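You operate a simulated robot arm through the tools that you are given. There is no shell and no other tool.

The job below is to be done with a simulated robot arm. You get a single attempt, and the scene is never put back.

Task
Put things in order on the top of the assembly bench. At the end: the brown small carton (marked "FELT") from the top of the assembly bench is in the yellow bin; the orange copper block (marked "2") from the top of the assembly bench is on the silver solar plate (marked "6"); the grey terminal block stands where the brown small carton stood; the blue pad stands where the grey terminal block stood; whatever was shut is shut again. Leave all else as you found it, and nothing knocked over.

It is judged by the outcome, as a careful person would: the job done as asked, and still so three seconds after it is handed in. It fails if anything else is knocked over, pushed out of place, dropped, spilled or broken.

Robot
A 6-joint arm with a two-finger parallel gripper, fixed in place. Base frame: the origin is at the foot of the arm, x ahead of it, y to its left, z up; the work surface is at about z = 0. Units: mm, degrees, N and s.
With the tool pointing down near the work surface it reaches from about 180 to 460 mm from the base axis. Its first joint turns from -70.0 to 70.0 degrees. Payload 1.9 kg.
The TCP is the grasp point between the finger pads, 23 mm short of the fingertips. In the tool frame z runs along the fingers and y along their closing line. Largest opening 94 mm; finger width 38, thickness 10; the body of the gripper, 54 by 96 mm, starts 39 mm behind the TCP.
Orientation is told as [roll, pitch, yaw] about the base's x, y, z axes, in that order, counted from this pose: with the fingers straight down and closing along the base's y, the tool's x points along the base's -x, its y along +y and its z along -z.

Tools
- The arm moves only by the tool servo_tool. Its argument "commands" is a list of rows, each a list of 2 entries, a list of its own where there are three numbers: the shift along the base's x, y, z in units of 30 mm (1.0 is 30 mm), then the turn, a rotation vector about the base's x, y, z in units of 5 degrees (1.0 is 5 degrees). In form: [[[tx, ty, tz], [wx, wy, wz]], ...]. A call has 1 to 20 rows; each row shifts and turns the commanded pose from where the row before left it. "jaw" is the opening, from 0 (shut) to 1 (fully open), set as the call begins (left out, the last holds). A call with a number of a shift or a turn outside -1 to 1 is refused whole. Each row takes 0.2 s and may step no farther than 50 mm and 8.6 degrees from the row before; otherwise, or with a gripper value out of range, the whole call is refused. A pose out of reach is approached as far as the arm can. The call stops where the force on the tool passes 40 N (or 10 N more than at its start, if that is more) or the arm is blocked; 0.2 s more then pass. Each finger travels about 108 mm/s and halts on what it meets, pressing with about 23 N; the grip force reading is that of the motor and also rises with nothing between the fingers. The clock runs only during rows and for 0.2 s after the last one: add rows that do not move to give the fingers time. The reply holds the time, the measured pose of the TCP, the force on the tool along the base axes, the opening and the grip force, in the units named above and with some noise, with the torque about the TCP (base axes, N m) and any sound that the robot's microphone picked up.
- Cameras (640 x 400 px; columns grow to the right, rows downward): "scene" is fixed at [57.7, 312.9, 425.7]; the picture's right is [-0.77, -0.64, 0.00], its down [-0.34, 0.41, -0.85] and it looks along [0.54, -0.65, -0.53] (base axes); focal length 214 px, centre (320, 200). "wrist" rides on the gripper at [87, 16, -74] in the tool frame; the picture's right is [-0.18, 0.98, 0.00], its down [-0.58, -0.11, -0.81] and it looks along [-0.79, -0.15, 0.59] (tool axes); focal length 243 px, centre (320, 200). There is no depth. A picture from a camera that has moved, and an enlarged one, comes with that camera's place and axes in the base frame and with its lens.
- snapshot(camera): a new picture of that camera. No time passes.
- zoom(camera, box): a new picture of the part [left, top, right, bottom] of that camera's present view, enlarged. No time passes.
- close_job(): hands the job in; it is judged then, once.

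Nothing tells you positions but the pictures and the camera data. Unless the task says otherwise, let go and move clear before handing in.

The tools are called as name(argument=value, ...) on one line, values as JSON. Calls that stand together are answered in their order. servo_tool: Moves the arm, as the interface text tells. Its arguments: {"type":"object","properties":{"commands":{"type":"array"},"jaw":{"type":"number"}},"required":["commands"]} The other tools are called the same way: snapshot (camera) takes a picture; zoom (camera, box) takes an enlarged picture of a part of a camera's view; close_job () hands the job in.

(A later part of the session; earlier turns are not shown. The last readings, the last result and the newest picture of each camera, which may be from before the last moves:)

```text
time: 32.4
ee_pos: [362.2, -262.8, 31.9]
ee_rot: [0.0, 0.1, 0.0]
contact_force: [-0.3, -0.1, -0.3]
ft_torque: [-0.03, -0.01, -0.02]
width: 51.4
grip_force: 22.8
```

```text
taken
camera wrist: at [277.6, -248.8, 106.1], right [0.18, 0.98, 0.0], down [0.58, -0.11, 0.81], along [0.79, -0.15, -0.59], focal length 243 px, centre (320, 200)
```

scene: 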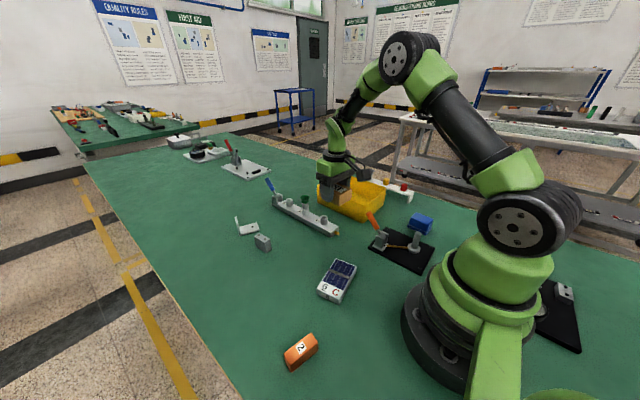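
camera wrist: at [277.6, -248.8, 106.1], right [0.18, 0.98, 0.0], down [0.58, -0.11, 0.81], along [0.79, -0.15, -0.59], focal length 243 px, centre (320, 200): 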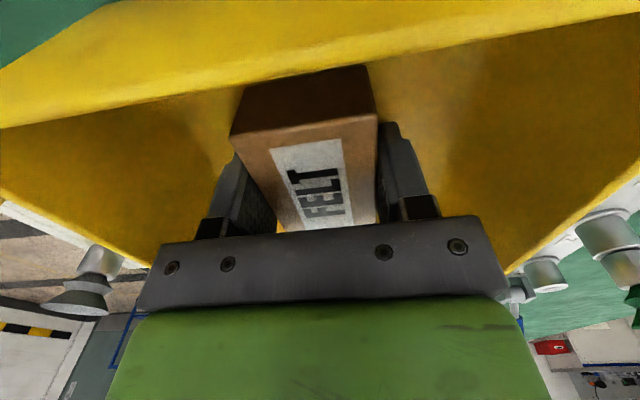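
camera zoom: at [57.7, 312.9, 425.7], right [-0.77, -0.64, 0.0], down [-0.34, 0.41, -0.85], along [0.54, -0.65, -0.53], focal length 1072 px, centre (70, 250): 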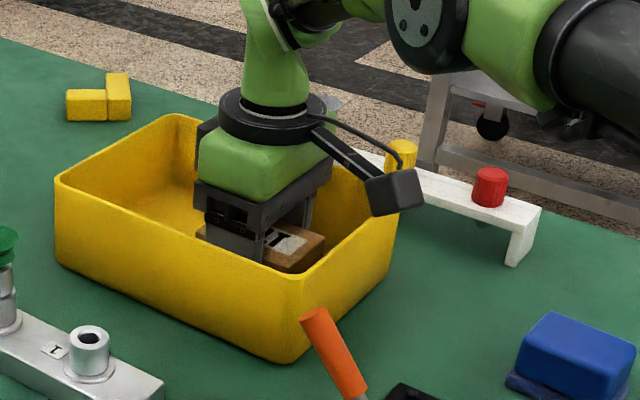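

There's no contact yet. I'll step down a millimetre or so at a time until the floor pushes back.

servo_tool(commands=[[[0, 0, -0.04], [0, 0, 0]], [[0, 0, 0], [0, 0, 0]]])

servo_tool(commands=[[[0, 0, -0.04], [0, 0, 0]], [[0, 0, 0], [0, 0, 0]]])

servo_tool(commands=[[[0, 0, -0.04], [0, 0, 0]], [[0, 0, 0], [0, 0, 0]]])

zoom(camera="wrist", box=[190, 50, 430, 240])

```text
time: 33.0
ee_pos: [363.7, -263.5, 30.9]
ee_rot: [0.0, -0.2, 0.0]
contact_force: [-2.3, -0.8, 6.2]
ft_torque: [0.02, 0.13, 0.0]
width: 51.8
grip_force: 22.6
```

```text
time: 33.6
ee_pos: [363.6, -263.3, 30.4]
ee_rot: [-0.1, -0.3, 0.0]
contact_force: [-1.5, -0.2, 19.9]
ft_torque: [0.01, -0.01, -0.04]
width: 51.5
grip_force: 22.9
```

```text
time: 34.2
ee_pos: [363.1, -263.1, 28.6]
ee_rot: [0.0, -0.1, 0.0]
contact_force: [3.5, 0.9, 20.6]
ft_torque: [0.07, -0.13, 0.01]
width: 51.4
grip_force: 23.3
```

```text
2.11 times, centred on (310, 145) of wrist
camera zoom: at [277.7, -248.5, 102.4], right [0.18, 0.98, 0.0], down [0.58, -0.11, 0.81], along [0.79, -0.15, -0.59], focal length 511 px, centre (341, 316)
```

zoom: 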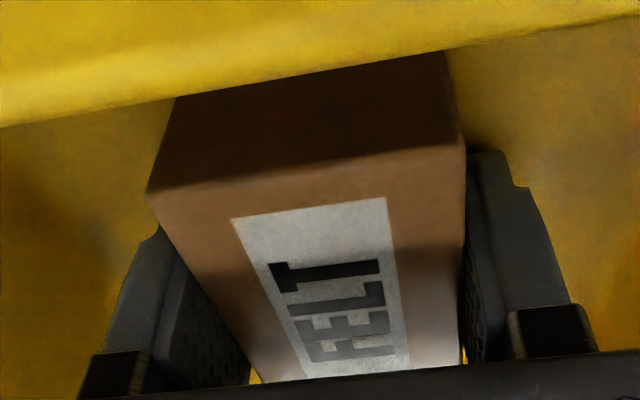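

The carton is on the bin floor, with about 20 N of pushback. I'll release by opening partway and then rise straight up.

servo_tool(commands=[[[0, 0, 0.05], [0, 0, 0]], [[0, 0, 0], [0, 0, 0]], [[0, 0, 0], [0, 0, 0]]], jaw=0.78)

servo_tool(commands=[[[0, 0, 0.2], [0, 0, 0]], [[0, 0, 0.4], [0, 0, 0]], [[0, 0, 0.6], [0, 0, 0]], [[0, 0, 0.8], [0, 0, 0]], [[0, 0, 1], [0, 0, 0]], [[0, 0, 1], [0, 0, 0]], [[0, 0, 0], [0, 0, 0]]])

snapshot(camera="wrist")

zoom(camera="scene", box=[300, 120, 440, 240])

```text
time: 35.0
ee_pos: [361.4, -262.5, 27.3]
ee_rot: [0.1, 0.2, 0.0]
contact_force: [-1.1, 0.3, 3.6]
ft_torque: [-0.14, 0.04, -0.07]
width: 73.1
grip_force: 0.1
```

```text
time: 36.6
ee_pos: [363.7, -262.0, 150.7]
ee_rot: [-0.1, 0.0, 0.0]
contact_force: [-0.4, -0.4, 0.1]
ft_torque: [-0.02, -0.02, 0.0]
width: 73.2
grip_force: 0.0
```

```text
taken
camera wrist: at [278.1, -249.1, 225.2], right [0.18, 0.98, 0.0], down [0.58, -0.11, 0.81], along [0.79, -0.15, -0.59], focal length 243 px, centre (320, 200)
```

wrist: 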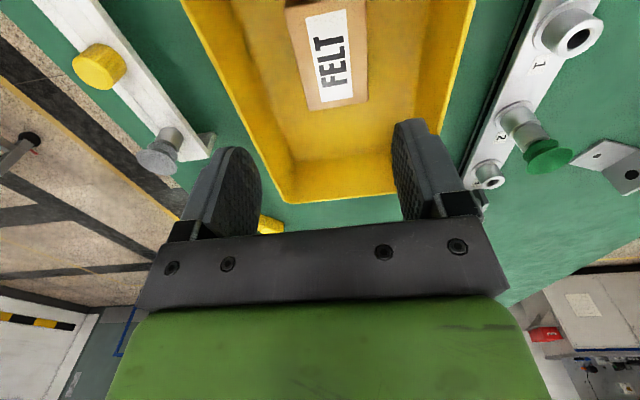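

```text
3.33 times, centred on (370, 180) of scene
camera zoom: at [57.7, 312.9, 425.7], right [-0.77, -0.64, 0.0], down [-0.34, 0.41, -0.85], along [0.54, -0.65, -0.53], focal length 715 px, centre (153, 267)
```

zoom: 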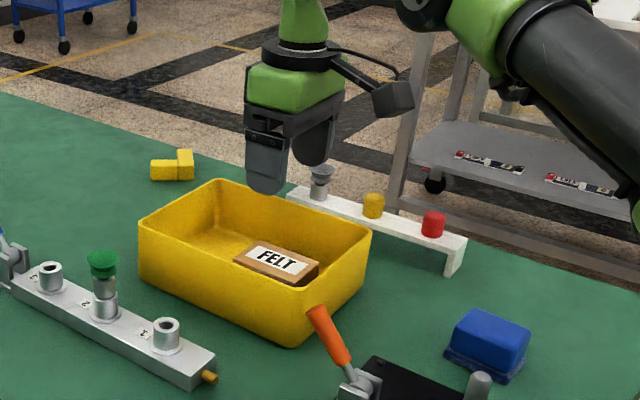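

The carton lies flat in the bin. The bin may have shifted slightly, so I'll compare it against the earlier picture.

zoom(camera="scene", box=[300, 150, 420, 230])

zoom(camera="scene", box=[310, 150, 450, 280])

```text
5.00 times, centred on (360, 190) of scene
camera zoom: at [57.7, 312.9, 425.7], right [-0.77, -0.64, 0.0], down [-0.34, 0.41, -0.85], along [0.54, -0.65, -0.53], focal length 1072 px, centre (120, 250)
```

zoom: 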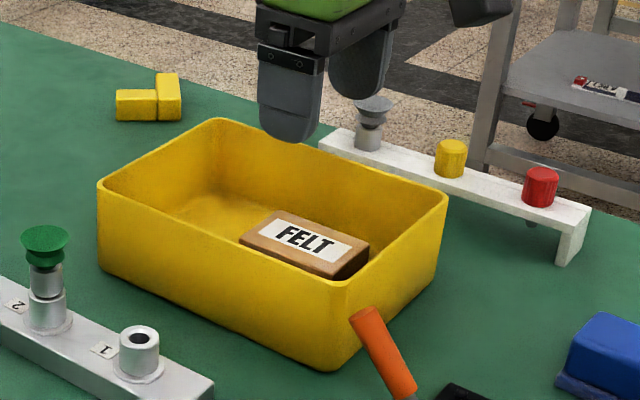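

```text
3.08 times, centred on (380, 215) of scene
camera zoom: at [57.7, 312.9, 425.7], right [-0.77, -0.64, 0.0], down [-0.34, 0.41, -0.85], along [0.54, -0.65, -0.53], focal length 660 px, centre (135, 154)
```

zoom: 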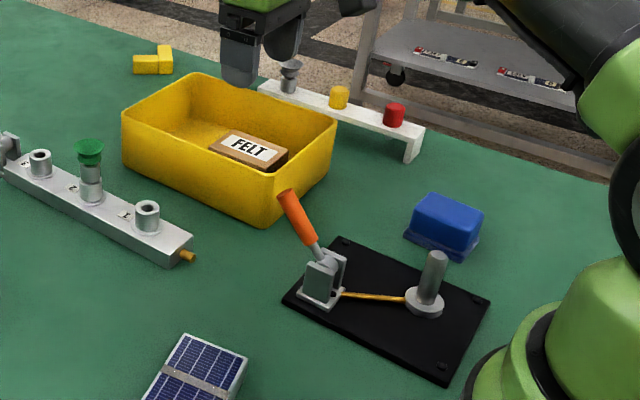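

The bin was dragged about 8 mm toward +y, probably by a fingertip brushing its floor on release. I'll close the fingers, go to the outside of its +y wall, and nudge it gently back.

servo_tool(commands=[[[0.1, 0.3, 0], [0, 0, 0]], [[0.2, 0.7, 0], [0, 0, 0]], [[0.25, 0.8, 0], [0, 0, 0]], [[0.25, 0.8, 0], [0, 0, 0]], [[0.2, 0.6, 0], [0, 0, 0]], [[0.08, 0.2, 0], [0, 0, 0]], [[0, 0, 0], [0, 0, 0]]], jaw=0)

snapshot(camera="wrist")

zoom(camera="scene", box=[300, 150, 420, 230])

```text
time: 38.2
ee_pos: [394.3, -161.5, 150.1]
ee_rot: [0.0, -0.1, 0.0]
contact_force: [-0.4, -0.3, 0.4]
ft_torque: [0.0, -0.01, 0.0]
width: 0.2
grip_force: 22.4
```

```text
taken
camera wrist: at [308.5, -146.6, 223.9], right [0.18, 0.98, 0.0], down [0.58, -0.11, 0.81], along [0.79, -0.15, -0.59], focal length 243 px, centre (320, 200)
```

wrist: 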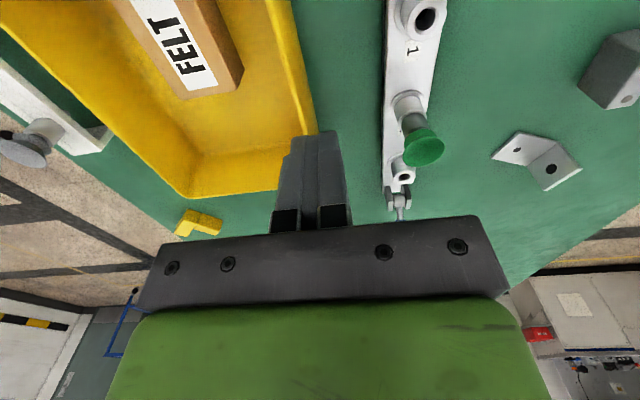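

```text
5.00 times, centred on (360, 190) of scene
camera zoom: at [57.7, 312.9, 425.7], right [-0.77, -0.64, 0.0], down [-0.34, 0.41, -0.85], along [0.54, -0.65, -0.53], focal length 1072 px, centre (120, 250)
```

zoom: 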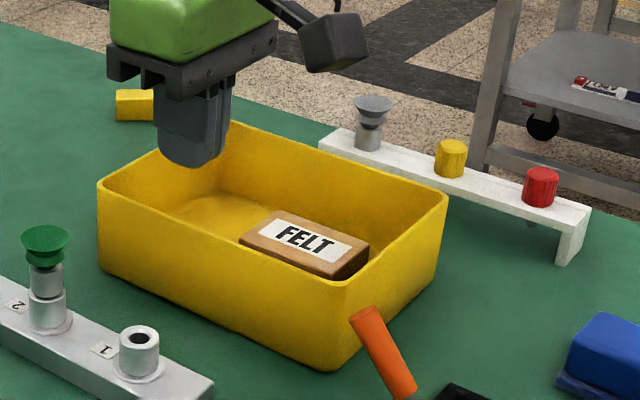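

The bin's outer wall is around y = -180. I'll shift to y about -154 and descend to z about 48 beside the wall.

servo_tool(commands=[[[0, 0.25, 0], [0, 0, 0]], [[0, 0, -0.5], [0, 0, 0]], [[0, 0, -0.8], [0, 0, 0]], [[0, 0, -0.8], [0, 0, 0]], [[0, 0, -0.8], [0, 0, 0]], [[0, 0, -0.5], [0, 0, 0]], [[0, 0, 0], [0, 0, 0]]])

snapshot(camera="wrist")

zoom(camera="scene", box=[300, 150, 420, 230])

```text
time: 39.8
ee_pos: [396.5, -153.2, 46.7]
ee_rot: [0.1, 0.1, 0.0]
contact_force: [-0.6, -0.5, 1.1]
ft_torque: [-0.02, 0.03, 0.04]
width: 0.0
grip_force: 22.5
```

```text
taken
camera wrist: at [310.5, -138.9, 121.5], right [0.18, 0.98, 0.0], down [0.58, -0.11, 0.81], along [0.79, -0.15, -0.59], focal length 243 px, centre (320, 200)
```

wrist: 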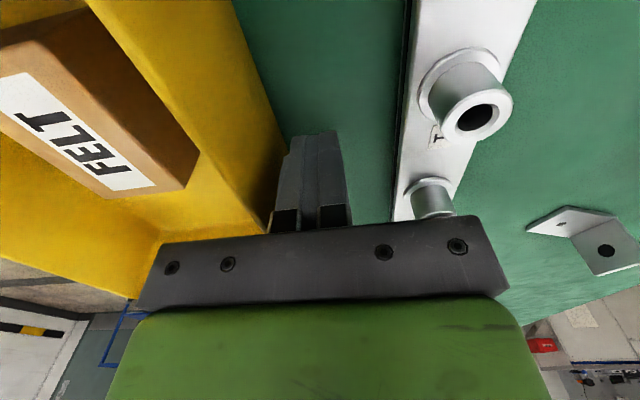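

```text
5.00 times, centred on (360, 190) of scene
camera zoom: at [57.7, 312.9, 425.7], right [-0.77, -0.64, 0.0], down [-0.34, 0.41, -0.85], along [0.54, -0.65, -0.53], focal length 1072 px, centre (120, 250)
```

zoom: 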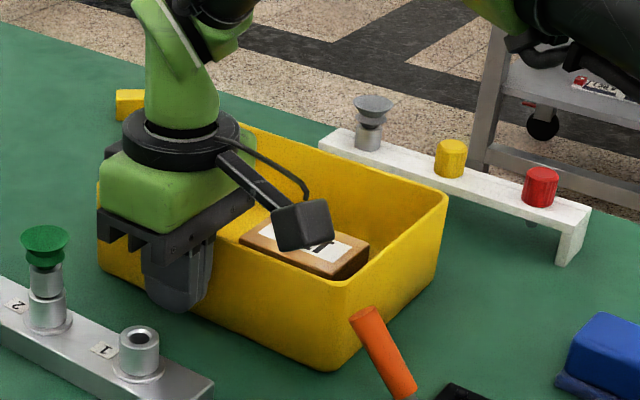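

I'll approach the wall in small steps and watch the force.

servo_tool(commands=[[[0, -0.1, 0], [0, 0, 0]], [[0, -0.1, 0], [0, 0, 0]], [[0, -0.1, 0], [0, 0, 0]], [[0, -0.1, 0], [0, 0, 0]]])

servo_tool(commands=[[[0, -0.1, 0], [0, 0, 0]]])

zoom(camera="scene", box=[300, 150, 420, 230])

zoom(camera="wrist", box=[200, 0, 440, 240])

```text
time: 40.8
ee_pos: [396.5, -166.1, 47.7]
ee_rot: [0.0, 0.0, 0.0]
contact_force: [-0.1, 1.6, 1.1]
ft_torque: [0.02, 0.03, -0.02]
width: 0.1
grip_force: 22.8
```

```text
time: 41.2
ee_pos: [397.6, -168.2, 48.0]
ee_rot: [-0.1, 0.0, 0.1]
contact_force: [0.3, 1.1, -0.3]
ft_torque: [-0.03, 0.03, -0.03]
width: 0.0
grip_force: 22.8
```

```text
5.00 times, centred on (360, 190) of scene
camera zoom: at [57.7, 312.9, 425.7], right [-0.77, -0.64, 0.0], down [-0.34, 0.41, -0.85], along [0.54, -0.65, -0.53], focal length 1072 px, centre (120, 250)
```

zoom: 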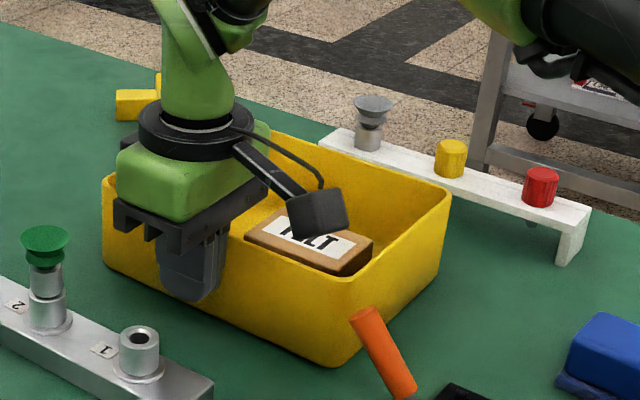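

```text
1.67 times, centred on (320, 120) of wrist
camera zoom: at [310.6, -154.3, 121.7], right [0.18, 0.98, 0.0], down [0.58, -0.11, 0.81], along [0.79, -0.15, -0.59], focal length 404 px, centre (320, 333)
```

zoom: 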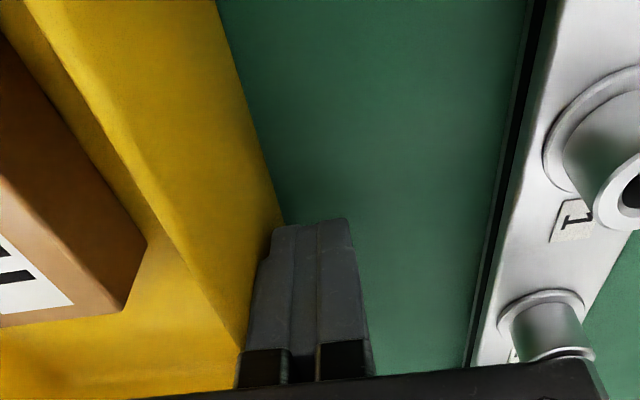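

The bin is nearly back to where it was. I'll nudge another 2–3 mm and compare.

servo_tool(commands=[[[0, -0.08, 0], [0, 0, 0]], [[0, 0, 0], [0, 0, 0]]])

zoom(camera="scene", box=[300, 150, 420, 230])

zoom(camera="scene", box=[310, 150, 450, 280])

```text
time: 41.8
ee_pos: [395.2, -170.3, 47.3]
ee_rot: [0.1, -0.1, -0.1]
contact_force: [0.0, 0.2, 0.6]
ft_torque: [0.01, 0.0, -0.01]
width: 0.2
grip_force: 22.5
```

```text
5.00 times, centred on (360, 190) of scene
camera zoom: at [57.7, 312.9, 425.7], right [-0.77, -0.64, 0.0], down [-0.34, 0.41, -0.85], along [0.54, -0.65, -0.53], focal length 1072 px, centre (120, 250)
```

zoom: 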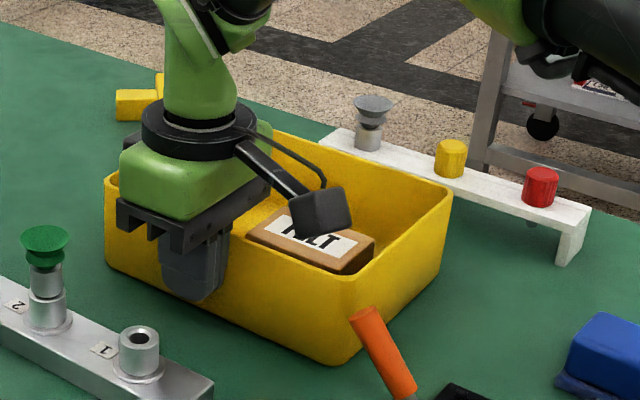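

```text
3.08 times, centred on (380, 215) of scene
camera zoom: at [57.7, 312.9, 425.7], right [-0.77, -0.64, 0.0], down [-0.34, 0.41, -0.85], along [0.54, -0.65, -0.53], focal length 660 px, centre (135, 154)
```

zoom: 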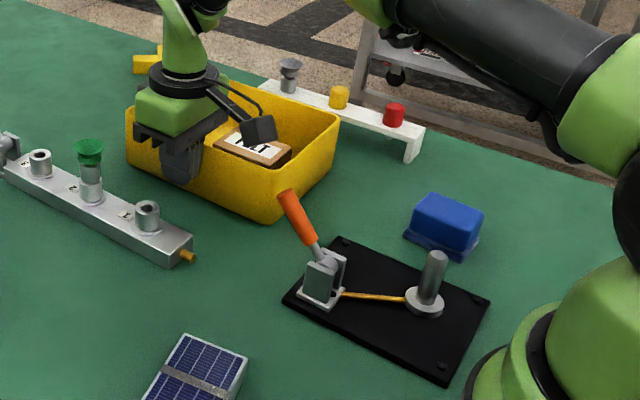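

The bin is back at its original position to within about a millimetre. I'll back off, rise, and go over to the terminal block near (451, 78).

servo_tool(commands=[[[0, 0.4, 0], [0, 0, 0]], [[0, 0, 0.6], [0, 0, 0]], [[0, 0, 1], [0, 0, 0]], [[0, 0, 1], [0, 0, 0]], [[0, 0, 0.8], [0, 0, 0]], [[0, 0, 0], [0, 0, 0]]])

servo_tool(commands=[[[0.22, 0.9, 0], [0, 0, 0.1]], [[0.22, 0.9, 0], [0, 0, 0.1]], [[0.22, 0.9, 0], [0, 0, 0.1]], [[0.22, 0.9, 0], [0, 0, 0.1]], [[0.22, 0.9, 0], [0, 0, 0.1]], [[0.22, 0.9, 0], [0, 0, 0.1]], [[0.22, 0.9, 0], [0, 0, 0.1]], [[0.22, 0.9, 0], [0, 0, 0.1]], [[0, 0.7, 0], [0, 0, 0.1]], [[0, 0, 0], [0, 0, 0]]], jaw=0.6)

snapshot(camera="wrist")

zoom(camera="scene", box=[300, 150, 420, 230])

```text
time: 43.2
ee_pos: [395.8, -157.5, 150.7]
ee_rot: [0.0, 0.0, 0.0]
contact_force: [0.2, 0.3, 0.1]
ft_torque: [0.01, -0.01, -0.02]
width: 0.1
grip_force: 23.3
```

```text
time: 45.4
ee_pos: [447.5, 79.4, 150.8]
ee_rot: [0.0, 0.0, 4.5]
contact_force: [0.1, -0.1, -0.9]
ft_torque: [-0.02, -0.01, 0.03]
width: 56.7
grip_force: 0.1
```

```text
taken
camera wrist: at [361.4, 87.1, 225.4], right [0.11, 0.99, 0.0], down [0.59, -0.06, 0.81], along [0.8, -0.09, -0.59], focal length 243 px, centre (320, 200)
```

wrist: 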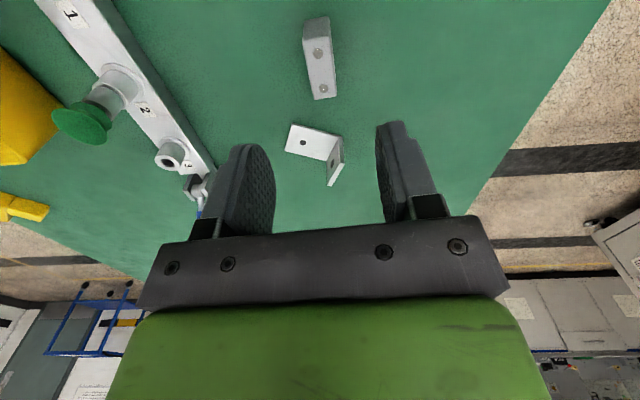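

```text
5.00 times, centred on (360, 190) of scene
camera zoom: at [57.7, 312.9, 425.7], right [-0.77, -0.64, 0.0], down [-0.34, 0.41, -0.85], along [0.54, -0.65, -0.53], focal length 1072 px, centre (120, 250)
```

zoom: 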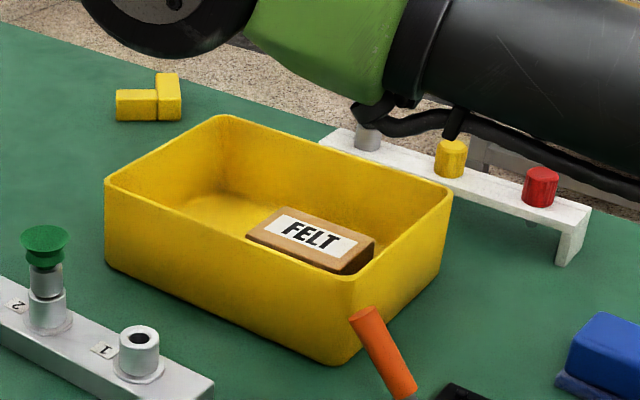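

The bin matches its original outline. Next I'll refine the terminal block's pose from the wrist view.

zoom(camera="wrist", box=[260, 0, 380, 110])

zoom(camera="scene", box=[210, 180, 310, 270])

```text
3.64 times, centred on (320, 55) of wrist
camera zoom: at [361.4, 87.1, 225.4], right [0.11, 0.99, 0.0], down [0.59, -0.06, 0.81], along [0.8, -0.09, -0.59], focal length 882 px, centre (320, 727)
```

zoom: 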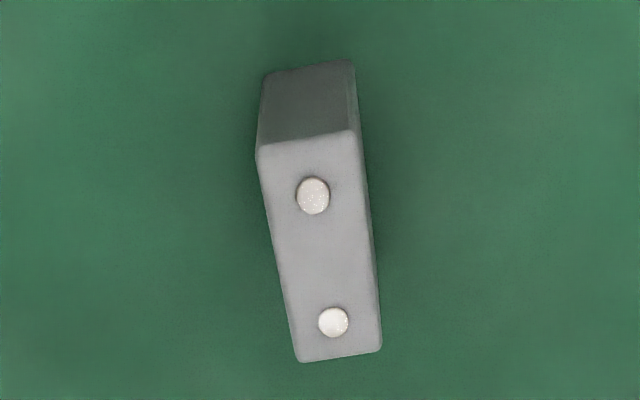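

```text
4.44 times, centred on (260, 225) of scene
camera zoom: at [57.7, 312.9, 425.7], right [-0.77, -0.64, 0.0], down [-0.34, 0.41, -0.85], along [0.54, -0.65, -0.53], focal length 953 px, centre (587, 89)
```

zoom: 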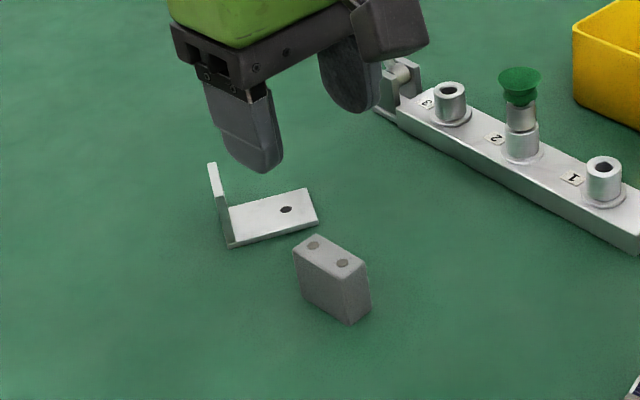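

The terminal block is at about (452, 78) with yaw about 3.5°. I'll align and descend over it.

servo_tool(commands=[[[0.1, 0, -0.4], [0, 0, -0.2]], [[0, 0, -0.8], [0, 0, 0]], [[0, 0, -0.8], [0, 0, 0]], [[0, 0, -0.8], [0, 0, 0]], [[0, 0, -0.8], [0, 0, 0]], [[0, 0, -0.4], [0, 0, 0]], [[0, 0, 0], [0, 0, 0]]])

snapshot(camera="wrist")

zoom(camera="scene", box=[210, 180, 310, 270])

```text
time: 47.0
ee_pos: [448.5, 76.0, 29.2]
ee_rot: [0.2, -0.1, 3.4]
contact_force: [0.2, 0.6, 0.3]
ft_torque: [0.01, 0.01, -0.02]
width: 56.4
grip_force: 0.0
```

```text
taken
camera wrist: at [362.7, 86.7, 103.4], right [0.13, 0.99, 0.0], down [0.59, -0.08, 0.81], along [0.8, -0.1, -0.59], focal length 243 px, centre (320, 200)
```

wrist: 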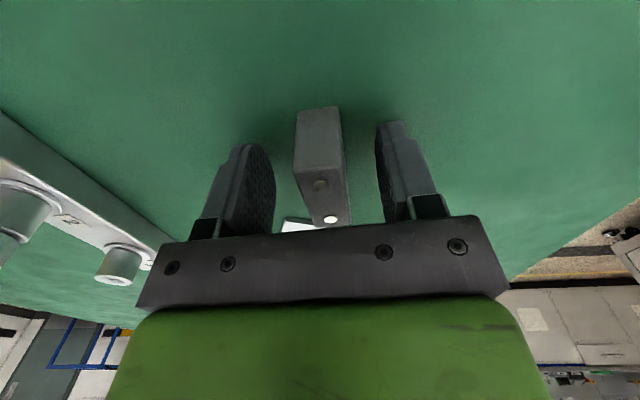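

```text
4.44 times, centred on (260, 225) of scene
camera zoom: at [57.7, 312.9, 425.7], right [-0.77, -0.64, 0.0], down [-0.34, 0.41, -0.85], along [0.54, -0.65, -0.53], focal length 953 px, centre (587, 89)
```

zoom: 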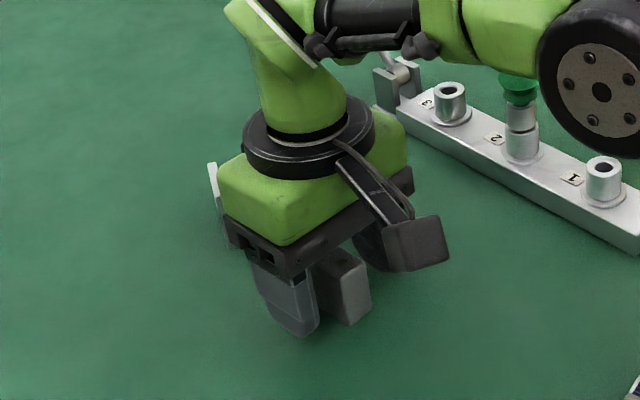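

The block sits between the fingers. I'll lower 3 mm and close.

servo_tool(commands=[[[0, 0, -0.1], [0, 0, 0]], [[0, 0, 0], [0, 0, 0]]])

servo_tool(commands=[[[0, 0, 0], [0, 0, 0]], [[0, 0, 0], [0, 0, 0]], [[0, 0, 0], [0, 0, 0]], [[0, 0, 0], [0, 0, 0]], [[0, 0, 0], [0, 0, 0]]], jaw=0)

zoom(camera="wrist", box=[210, 70, 430, 240])

```text
time: 47.6
ee_pos: [449.1, 76.5, 27.4]
ee_rot: [-0.1, 0.0, 3.5]
contact_force: [0.1, -0.5, 0.2]
ft_torque: [-0.03, -0.02, 0.02]
width: 56.4
grip_force: 0.0
```

```text
time: 48.8
ee_pos: [449.7, 76.3, 26.9]
ee_rot: [0.0, 0.0, 3.5]
contact_force: [-0.6, -1.2, 0.8]
ft_torque: [0.03, 0.01, 0.01]
width: 19.3
grip_force: 22.8
```

```text
2.35 times, centred on (320, 155) of wrist
camera zoom: at [362.3, 87.0, 101.5], right [0.12, 0.99, 0.0], down [0.59, -0.07, 0.81], along [0.8, -0.1, -0.59], focal length 571 px, centre (320, 306)
```

zoom: 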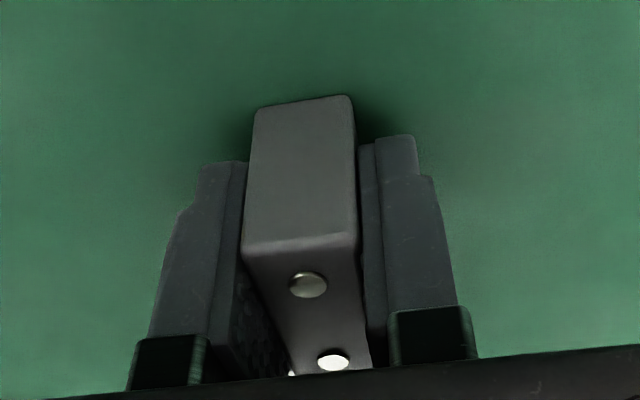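

The grip reads 19.3 mm. I'll do a slow test lift.

servo_tool(commands=[[[0, 0, 0.05], [0, 0, 0]], [[0, 0, 0.05], [0, 0, 0]], [[0, 0, 0.08], [0, 0, 0]], [[0, 0, 0.1], [0, 0, 0]], [[0, 0, 0.1], [0, 0, 0]]])

zoom(camera="wrist", box=[210, 70, 430, 240])

zoom(camera="scene", box=[210, 180, 310, 270])

```text
time: 50.0
ee_pos: [451.2, 77.6, 38.3]
ee_rot: [0.0, 0.0, 3.4]
contact_force: [0.2, -0.3, -0.8]
ft_torque: [0.02, 0.02, 0.01]
width: 19.0
grip_force: 22.5
```

```text
2.35 times, centred on (320, 155) of wrist
camera zoom: at [364.2, 87.1, 113.0], right [0.12, 0.99, 0.0], down [0.59, -0.07, 0.81], along [0.8, -0.1, -0.59], focal length 571 px, centre (320, 306)
```

zoom: 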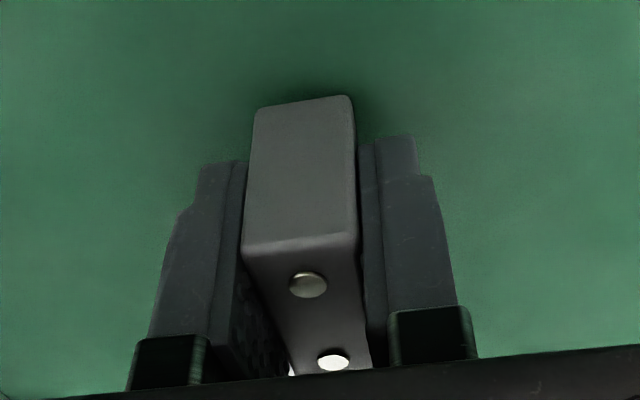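

```text
4.44 times, centred on (260, 225) of scene
camera zoom: at [57.7, 312.9, 425.7], right [-0.77, -0.64, 0.0], down [-0.34, 0.41, -0.85], along [0.54, -0.65, -0.53], focal length 953 px, centre (587, 89)
```

zoom: 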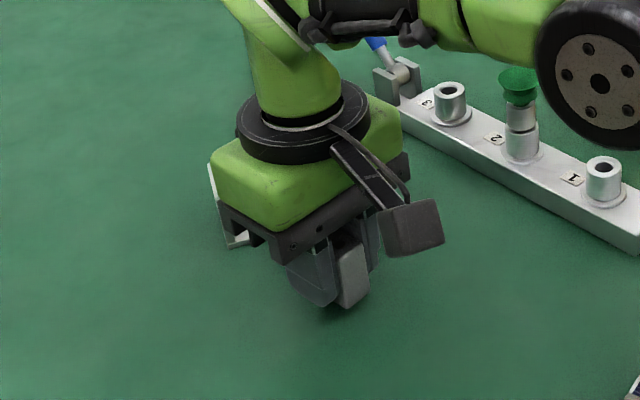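

The terminal block is held. I'll raise it on a gentle ramp, then carry it to the carton's old spot near (332.5, 199.5).

servo_tool(commands=[[[0, 0, 0.12], [0, 0, 0]], [[0, 0, 0.16], [0, 0, 0]], [[0, 0, 0.2], [0, 0, 0]], [[0, 0, 0.25], [0, 0, 0]], [[0, 0, 0.3], [0, 0, 0]], [[0, 0, 0.3], [0, 0, 0]], [[0, 0, 0.25], [0, 0, 0]], [[0, 0, 0.2], [0, 0, 0]], [[0, 0, 0.15], [0, 0, 0]], [[0, 0, 0.1], [0, 0, 0]]])

servo_tool(commands=[[[-0.08, 0.079, 0], [0, 0, -0.2467]], [[-0.119, 0.119, 0], [0, 0, -0.2467]], [[-0.159, 0.159, 0], [0, 0, -0.2467]], [[-0.199, 0.198, 0], [0, 0, -0.2467]], [[-0.239, 0.238, 0], [0, 0, -0.2467]], [[-0.278, 0.277, 0], [0, 0, -0.2467]], [[-0.318, 0.317, 0], [0, 0, -0.2467]], [[-0.318, 0.317, 0], [0, 0, -0.2467]], [[-0.318, 0.317, 0], [0, 0, -0.2467]], [[-0.318, 0.317, 0], [0, 0, -0.2467]], [[-0.318, 0.317, 0], [0, 0, -0.2467]], [[-0.318, 0.317, 0], [0, 0, -0.2467]], [[-0.278, 0.277, 0], [0, 0, -0.2467]], [[-0.239, 0.238, 0], [0, 0, -0.2467]], [[-0.199, 0.198, 0], [0, 0, -0.2467]], [[-0.159, 0.159, 0], [0, 0, -0.2467]], [[-0.119, 0.119, 0], [0, 0, -0.2467]], [[-0.08, 0.079, 0], [0, 0, -0.2467]]])

snapshot(camera="wrist")

snapshot(camera="scene")

```text
time: 52.2
ee_pos: [450.9, 78.5, 98.5]
ee_rot: [-0.1, 0.0, 3.5]
contact_force: [0.4, 0.3, -0.2]
ft_torque: [0.01, 0.0, -0.02]
width: 19.3
grip_force: 23.5
```

```text
time: 56.0
ee_pos: [329.8, 200.0, 98.5]
ee_rot: [0.0, 0.0, -18.7]
contact_force: [-0.7, -0.6, 0.2]
ft_torque: [-0.01, 0.01, -0.03]
width: 19.4
grip_force: 23.3
```

```text
taken
camera wrist: at [253.8, 240.5, 173.2], right [0.49, 0.87, 0.0], down [0.52, -0.29, 0.81], along [0.7, -0.39, -0.59], focal length 243 px, centre (320, 200)
```

wrist: 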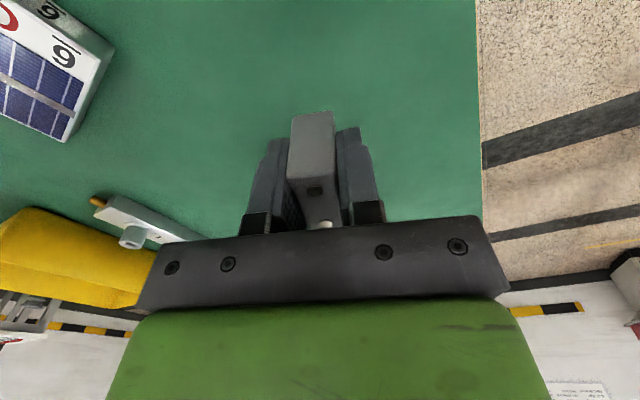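

```text
taken
```

scene: 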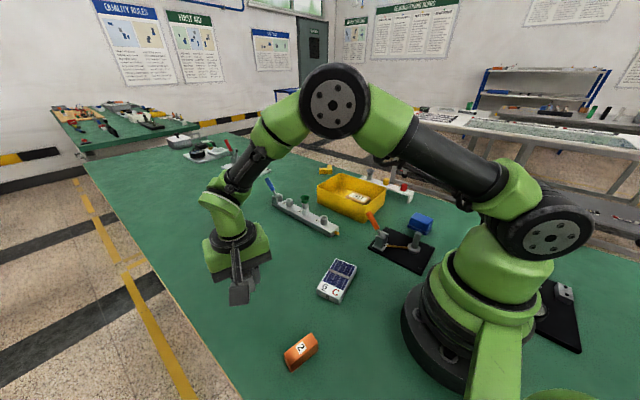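

The block is over the target spot. I'll lower it gently.

servo_tool(commands=[[[0, 0, -0.12], [0, 0, 0]], [[0, 0, -0.16], [0, 0, 0]], [[0, 0, -0.2], [0, 0, 0]], [[0, 0, -0.25], [0, 0, 0]], [[0, 0, -0.3], [0, 0, 0]], [[0, 0, -0.3], [0, 0, 0]], [[0, 0, -0.25], [0, 0, 0]], [[0, 0, -0.2], [0, 0, 0]], [[0, 0, -0.15], [0, 0, 0]], [[0, 0, -0.1], [0, 0, 0]], [[0, 0, -0.1], [0, 0, 0]]])

servo_tool(commands=[[[0, 0, -0.05], [0, 0, 0]], [[0, 0, -0.05], [0, 0, 0]], [[0, 0, -0.05], [0, 0, 0]], [[0, 0, 0], [0, 0, 0]]])

servo_tool(commands=[[[0, 0, -0.04], [0, 0, 0]], [[0, 0, 0], [0, 0, 0]]])

```text
time: 58.4
ee_pos: [329.0, 198.8, 33.8]
ee_rot: [-0.1, 0.1, -18.6]
contact_force: [0.1, -0.1, -0.2]
ft_torque: [0.02, 0.0, 0.01]
width: 19.4
grip_force: 23.5
```

```text
time: 59.4
ee_pos: [328.1, 198.6, 30.8]
ee_rot: [0.0, 0.0, -18.8]
contact_force: [1.0, 0.2, 0.2]
ft_torque: [0.0, 0.0, 0.0]
width: 19.3
grip_force: 22.7
```

```text
time: 60.0
ee_pos: [329.4, 199.2, 28.9]
ee_rot: [0.0, 0.0, -18.7]
contact_force: [-0.6, -0.2, -0.3]
ft_torque: [-0.02, -0.02, 0.03]
width: 19.3
grip_force: 23.1
```

There's no contact yet, so I'll keep going in 1 mm steps with a small x correction.

servo_tool(commands=[[[0.04, 0, -0.03], [0, 0, 0]], [[0, 0, 0], [0, 0, 0]]])

servo_tool(commands=[[[0, 0, -0.03], [0, 0, 0]], [[0, 0, 0], [0, 0, 0]]])

servo_tool(commands=[[[0, 0, -0.03], [0, 0, 0]], [[0, 0, 0], [0, 0, 0]]])

zoom(camera="scene", box=[200, 240, 300, 330])

zoom(camera="wrist", box=[210, 70, 430, 240])

```text
time: 60.6
ee_pos: [330.9, 200.9, 28.2]
ee_rot: [0.0, 0.0, -18.6]
contact_force: [0.0, -0.2, -0.3]
ft_torque: [-0.02, 0.0, 0.05]
width: 19.2
grip_force: 22.9
```

```text
time: 61.2
ee_pos: [330.6, 200.8, 27.1]
ee_rot: [0.0, 0.0, -18.7]
contact_force: [-0.7, -0.3, -0.5]
ft_torque: [0.0, 0.05, 0.0]
width: 19.3
grip_force: 23.2
```

```text
time: 61.8
ee_pos: [331.0, 200.4, 26.6]
ee_rot: [0.1, -0.2, -18.7]
contact_force: [-0.2, 0.8, 3.1]
ft_torque: [-0.01, -0.02, -0.01]
width: 19.2
grip_force: 22.9
```

```text
4.44 times, centred on (250, 285) of scene
camera zoom: at [57.7, 312.9, 425.7], right [-0.77, -0.64, 0.0], down [-0.34, 0.41, -0.85], along [0.54, -0.65, -0.53], focal length 953 px, centre (631, -178)
```

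zoom: 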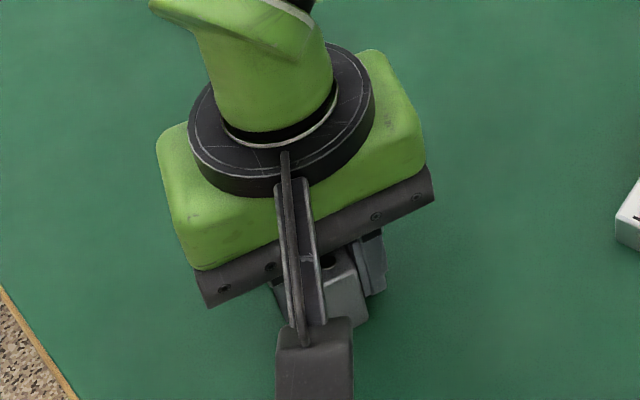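

```text
2.35 times, centred on (320, 155) of wrist
camera zoom: at [254.8, 240.9, 101.5], right [0.49, 0.87, 0.0], down [0.52, -0.29, 0.81], along [0.7, -0.39, -0.59], focal length 571 px, centre (320, 306)
```

zoom: 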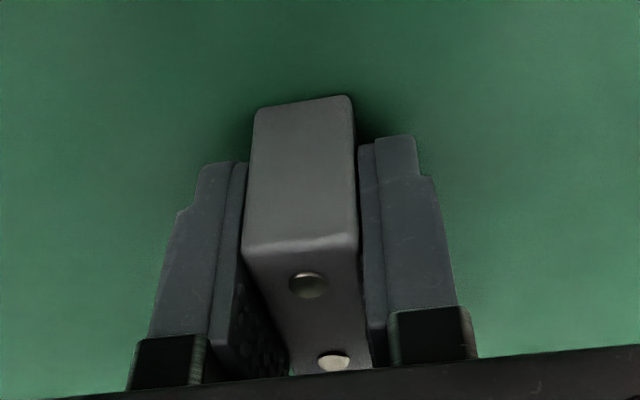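

The block is on the bench. I'll open the fingers and rise straight up.

servo_tool(commands=[[[0, 0, 0], [0, 0, 0]], [[0, 0, 0], [0, 0, 0]], [[0, 0, 0], [0, 0, 0]]], jaw=0.55)

servo_tool(commands=[[[0, 0, 0.3], [0, 0, 0]], [[0, 0, 0.6], [0, 0, 0]], [[0, 0, 1], [0, 0, 0]], [[0, 0, 1], [0, 0, 0]], [[0, 0, 1], [0, 0, 0]], [[0, 0, 0.6], [0, 0, 0]], [[0, 0, 0], [0, 0, 0]]])

snapshot(camera="wrist")

zoom(camera="scene", box=[225, 270, 285, 335])

zoom(camera="scene", box=[220, 160, 340, 260])

```text
time: 62.6
ee_pos: [330.1, 199.5, 26.6]
ee_rot: [0.0, 0.0, -18.6]
contact_force: [0.4, -0.2, 0.2]
ft_torque: [0.02, 0.0, 0.01]
width: 51.9
grip_force: 0.0
```

```text
time: 64.2
ee_pos: [332.1, 198.1, 161.7]
ee_rot: [0.0, 0.0, -18.6]
contact_force: [0.6, 0.1, -0.9]
ft_torque: [0.0, -0.02, 0.0]
width: 51.6
grip_force: 0.0
```

```text
taken
camera wrist: at [256.3, 240.7, 235.9], right [0.49, 0.87, 0.0], down [0.52, -0.29, 0.81], along [0.7, -0.39, -0.59], focal length 243 px, centre (320, 200)
```

wrist: 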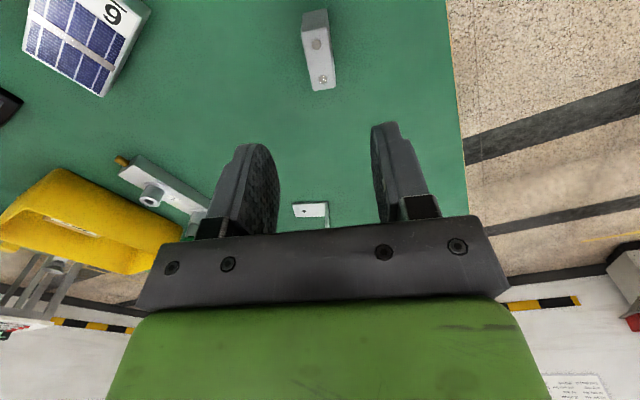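

```text
6.15 times, centred on (255, 302) of scene
camera zoom: at [57.7, 312.9, 425.7], right [-0.77, -0.64, 0.0], down [-0.34, 0.41, -0.85], along [0.54, -0.65, -0.53], focal length 1320 px, centre (720, -431)
```

zoom: 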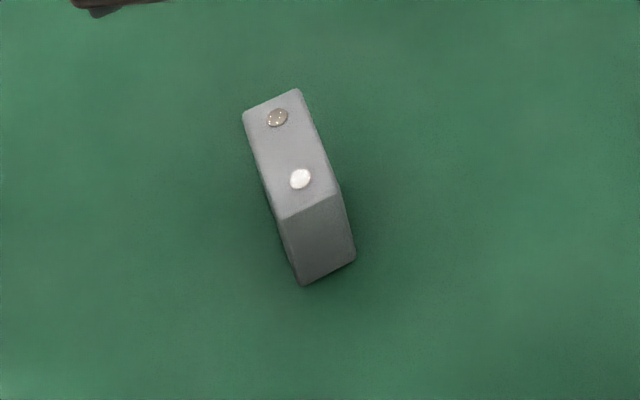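

```text
4.00 times, centred on (280, 210) of scene
camera zoom: at [57.7, 312.9, 425.7], right [-0.77, -0.64, 0.0], down [-0.34, 0.41, -0.85], along [0.54, -0.65, -0.53], focal length 858 px, centre (480, 160)
```

zoom: 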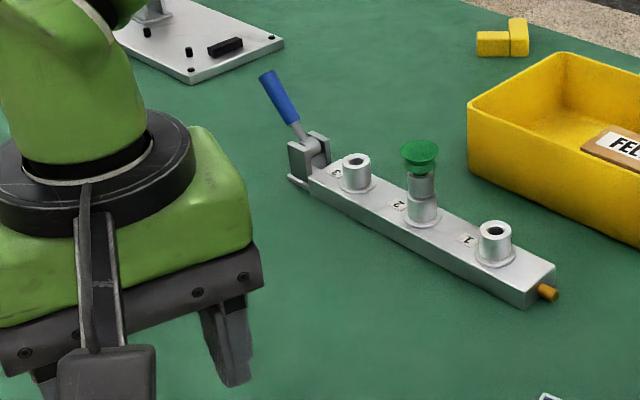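

The terminal block stands at about (334, 200), on the carton's old spot. Next is the blue pad near (153, -285), so I'll travel there high and take a look.

servo_tool(commands=[[[-0.33, -0.896, 0.1], [0, 0, 0.173]], [[-0.33, -0.896, 0.1], [0, 0, 0.173]], [[-0.33, -0.896, 0.1], [0, 0, 0.173]], [[-0.33, -0.896, 0.1], [0, 0, 0.173]], [[-0.33, -0.896, 0.1], [0, 0, 0.173]], [[-0.33, -0.896, 0.1], [0, 0, 0.173]], [[-0.33, -0.896, 0], [0, 0, 0.173]], [[-0.33, -0.896, 0], [0, 0, 0.173]], [[-0.33, -0.896, 0], [0, 0, 0.173]], [[-0.33, -0.896, 0], [0, 0, 0.173]], [[-0.33, -0.896, 0], [0, 0, 0.173]], [[-0.33, -0.896, 0], [0, 0, 0.173]], [[-0.33, -0.896, 0], [0, 0, 0.173]], [[-0.33, -0.896, 0], [0, 0, 0.173]], [[-0.33, -0.896, 0], [0, 0, 0.173]], [[-0.33, -0.896, 0], [0, 0, 0.173]], [[-0.33, -0.896, 0], [0, 0, 0.173]], [[-0.33, -0.896, 0], [0, 0, 0.173]], [[0, 0, 0], [0, 0, 0]]], jaw=0.8)

snapshot(camera="wrist")

snapshot(camera="scene")

```text
time: 68.2
ee_pos: [151.7, -286.0, 178.7]
ee_rot: [0.0, 0.1, -3.1]
contact_force: [-0.5, 0.2, -1.1]
ft_torque: [-0.01, -0.03, 0.02]
width: 75.1
grip_force: 0.1
```

```text
taken
camera wrist: at [67.8, -266.9, 253.2], right [0.24, 0.97, 0.0], down [0.57, -0.14, 0.81], along [0.78, -0.19, -0.59], focal length 243 px, centre (320, 200)
```

wrist: 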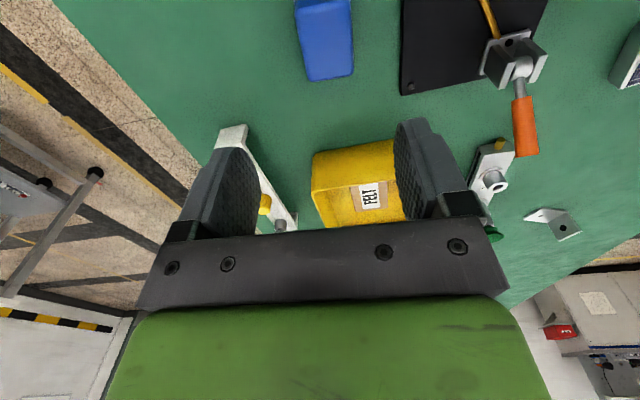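

```text
taken
```

scene: 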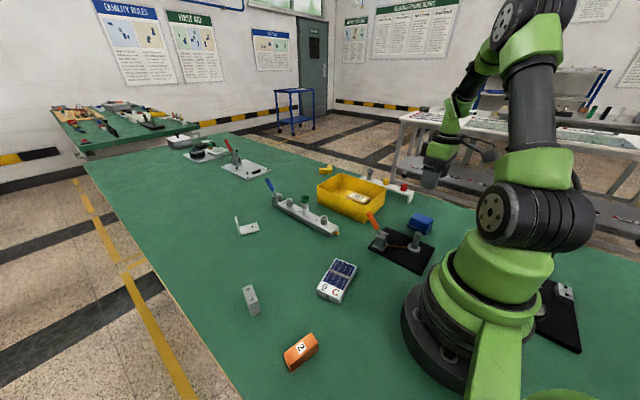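

zoom(camera="wrist", box=[260, 0, 390, 100])

zoom(camera="scene", box=[390, 200, 450, 250])

```text
4.00 times, centred on (325, 50) of wrist
camera zoom: at [67.8, -266.9, 253.2], right [0.24, 0.97, 0.0], down [0.57, -0.14, 0.81], along [0.78, -0.19, -0.59], focal length 970 px, centre (300, 800)
```

zoom: 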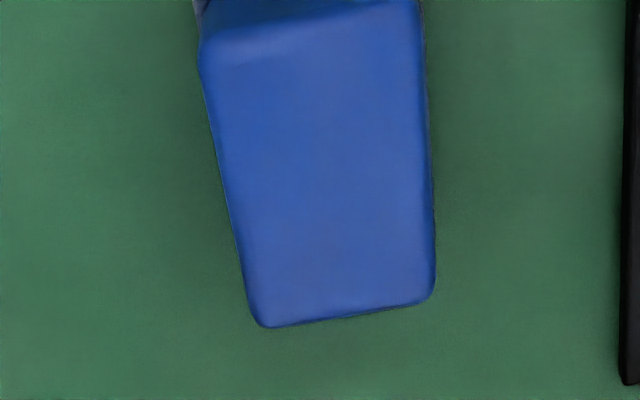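

```text
8.00 times, centred on (420, 225) of scene
camera zoom: at [57.7, 312.9, 425.7], right [-0.77, -0.64, 0.0], down [-0.34, 0.41, -0.85], along [0.54, -0.65, -0.53], focal length 1716 px, centre (-480, 0)
```

zoom: 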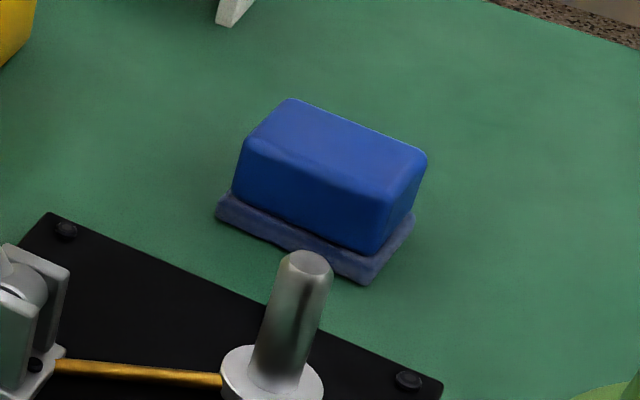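

The pad has a body of about 52×41 mm on a slightly wider base about 12 mm thick, and the whole is about 39 mm tall, with yaw about -5°. I'll align, descend partway, and check centring.

servo_tool(commands=[[[-0.05, 0.12, -0.4], [0, 0, -0.38]], [[0, 0, -0.8], [0, 0, 0]], [[0, 0, -0.8], [0, 0, 0]], [[0, 0, -0.8], [0, 0, 0]], [[0, 0, -0.6], [0, 0, 0]], [[0, 0, 0], [0, 0, 0]]])

snapshot(camera="wrist")

zoom(camera="scene", box=[370, 140, 490, 260])

```text
time: 69.6
ee_pos: [151.7, -282.5, 76.3]
ee_rot: [0.0, 0.0, -5.0]
contact_force: [0.5, 0.6, 0.4]
ft_torque: [0.02, 0.03, -0.05]
width: 75.3
grip_force: 0.1
```

```text
taken
camera wrist: at [67.3, -259.8, 151.4], right [0.27, 0.96, 0.0], down [0.57, -0.16, 0.81], along [0.78, -0.22, -0.59], focal length 243 px, centre (320, 200)
```

wrist: 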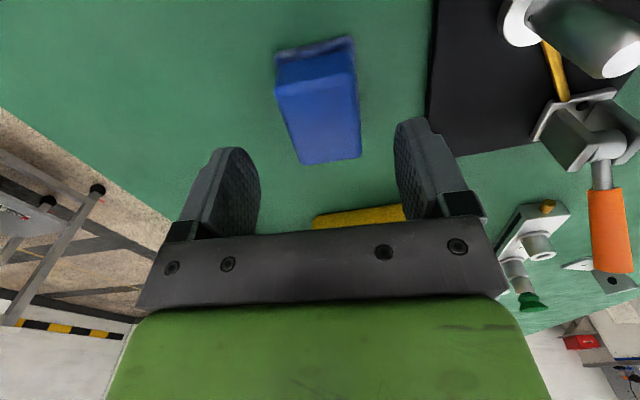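

```text
3.33 times, centred on (430, 200) of scene
camera zoom: at [57.7, 312.9, 425.7], right [-0.77, -0.64, 0.0], down [-0.34, 0.41, -0.85], along [0.54, -0.65, -0.53], focal length 715 px, centre (-47, 200)
```

zoom: 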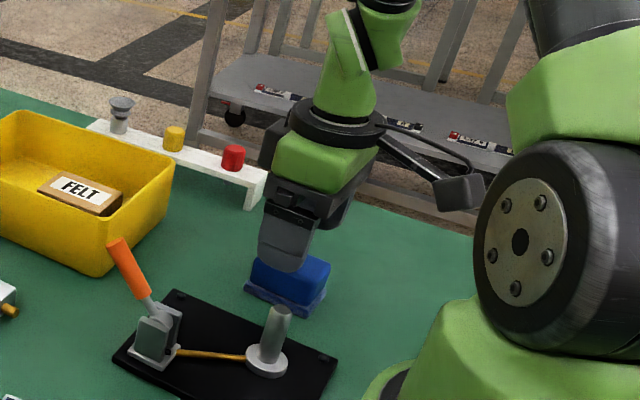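

zoom(camera="wrist", box=[230, 20, 410, 180])

```text
2.50 times, centred on (320, 100) of wrist
camera zoom: at [67.3, -259.8, 151.4], right [0.27, 0.96, 0.0], down [0.57, -0.16, 0.81], along [0.78, -0.22, -0.59], focal length 606 px, centre (320, 450)
```

zoom: 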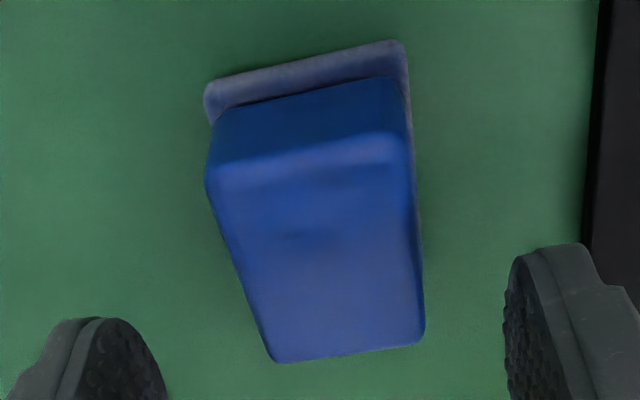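

The pad centre is about 2–3 mm off the TCP. I'll correct that and descend to z about 37, so the fingertips stay above the base flange.

servo_tool(commands=[[[-0.085, 0.085, 0], [0, 0, 0]], [[0, 0, -0.4], [0, 0, 0]], [[0, 0, -0.4], [0, 0, 0]], [[0, 0, -0.3], [0, 0, 0]], [[0, 0, -0.2], [0, 0, 0]], [[0, 0, 0], [0, 0, 0]]], jaw=0.7)

snapshot(camera="wrist")

zoom(camera="scene", box=[380, 180, 460, 250])

```text
time: 71.0
ee_pos: [148.4, -279.8, 37.4]
ee_rot: [0.0, 0.0, -5.1]
contact_force: [0.5, 0.3, -0.2]
ft_torque: [-0.01, -0.01, -0.05]
width: 65.6
grip_force: 0.0
```

```text
taken
camera wrist: at [64.9, -257.0, 112.2], right [0.27, 0.96, 0.0], down [0.57, -0.16, 0.81], along [0.78, -0.22, -0.59], focal length 243 px, centre (320, 200)
```

wrist: 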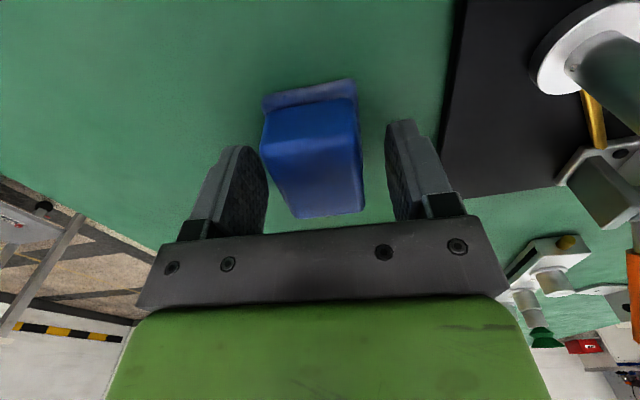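

```text
5.71 times, centred on (420, 215) of scene
camera zoom: at [57.7, 312.9, 425.7], right [-0.77, -0.64, 0.0], down [-0.34, 0.41, -0.85], along [0.54, -0.65, -0.53], focal length 1226 px, centre (-251, 114)
```

zoom: 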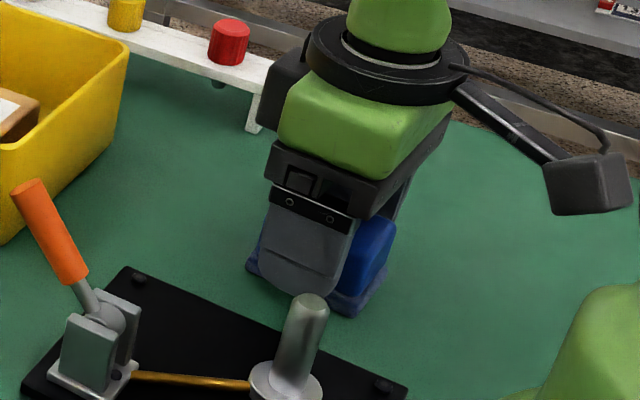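

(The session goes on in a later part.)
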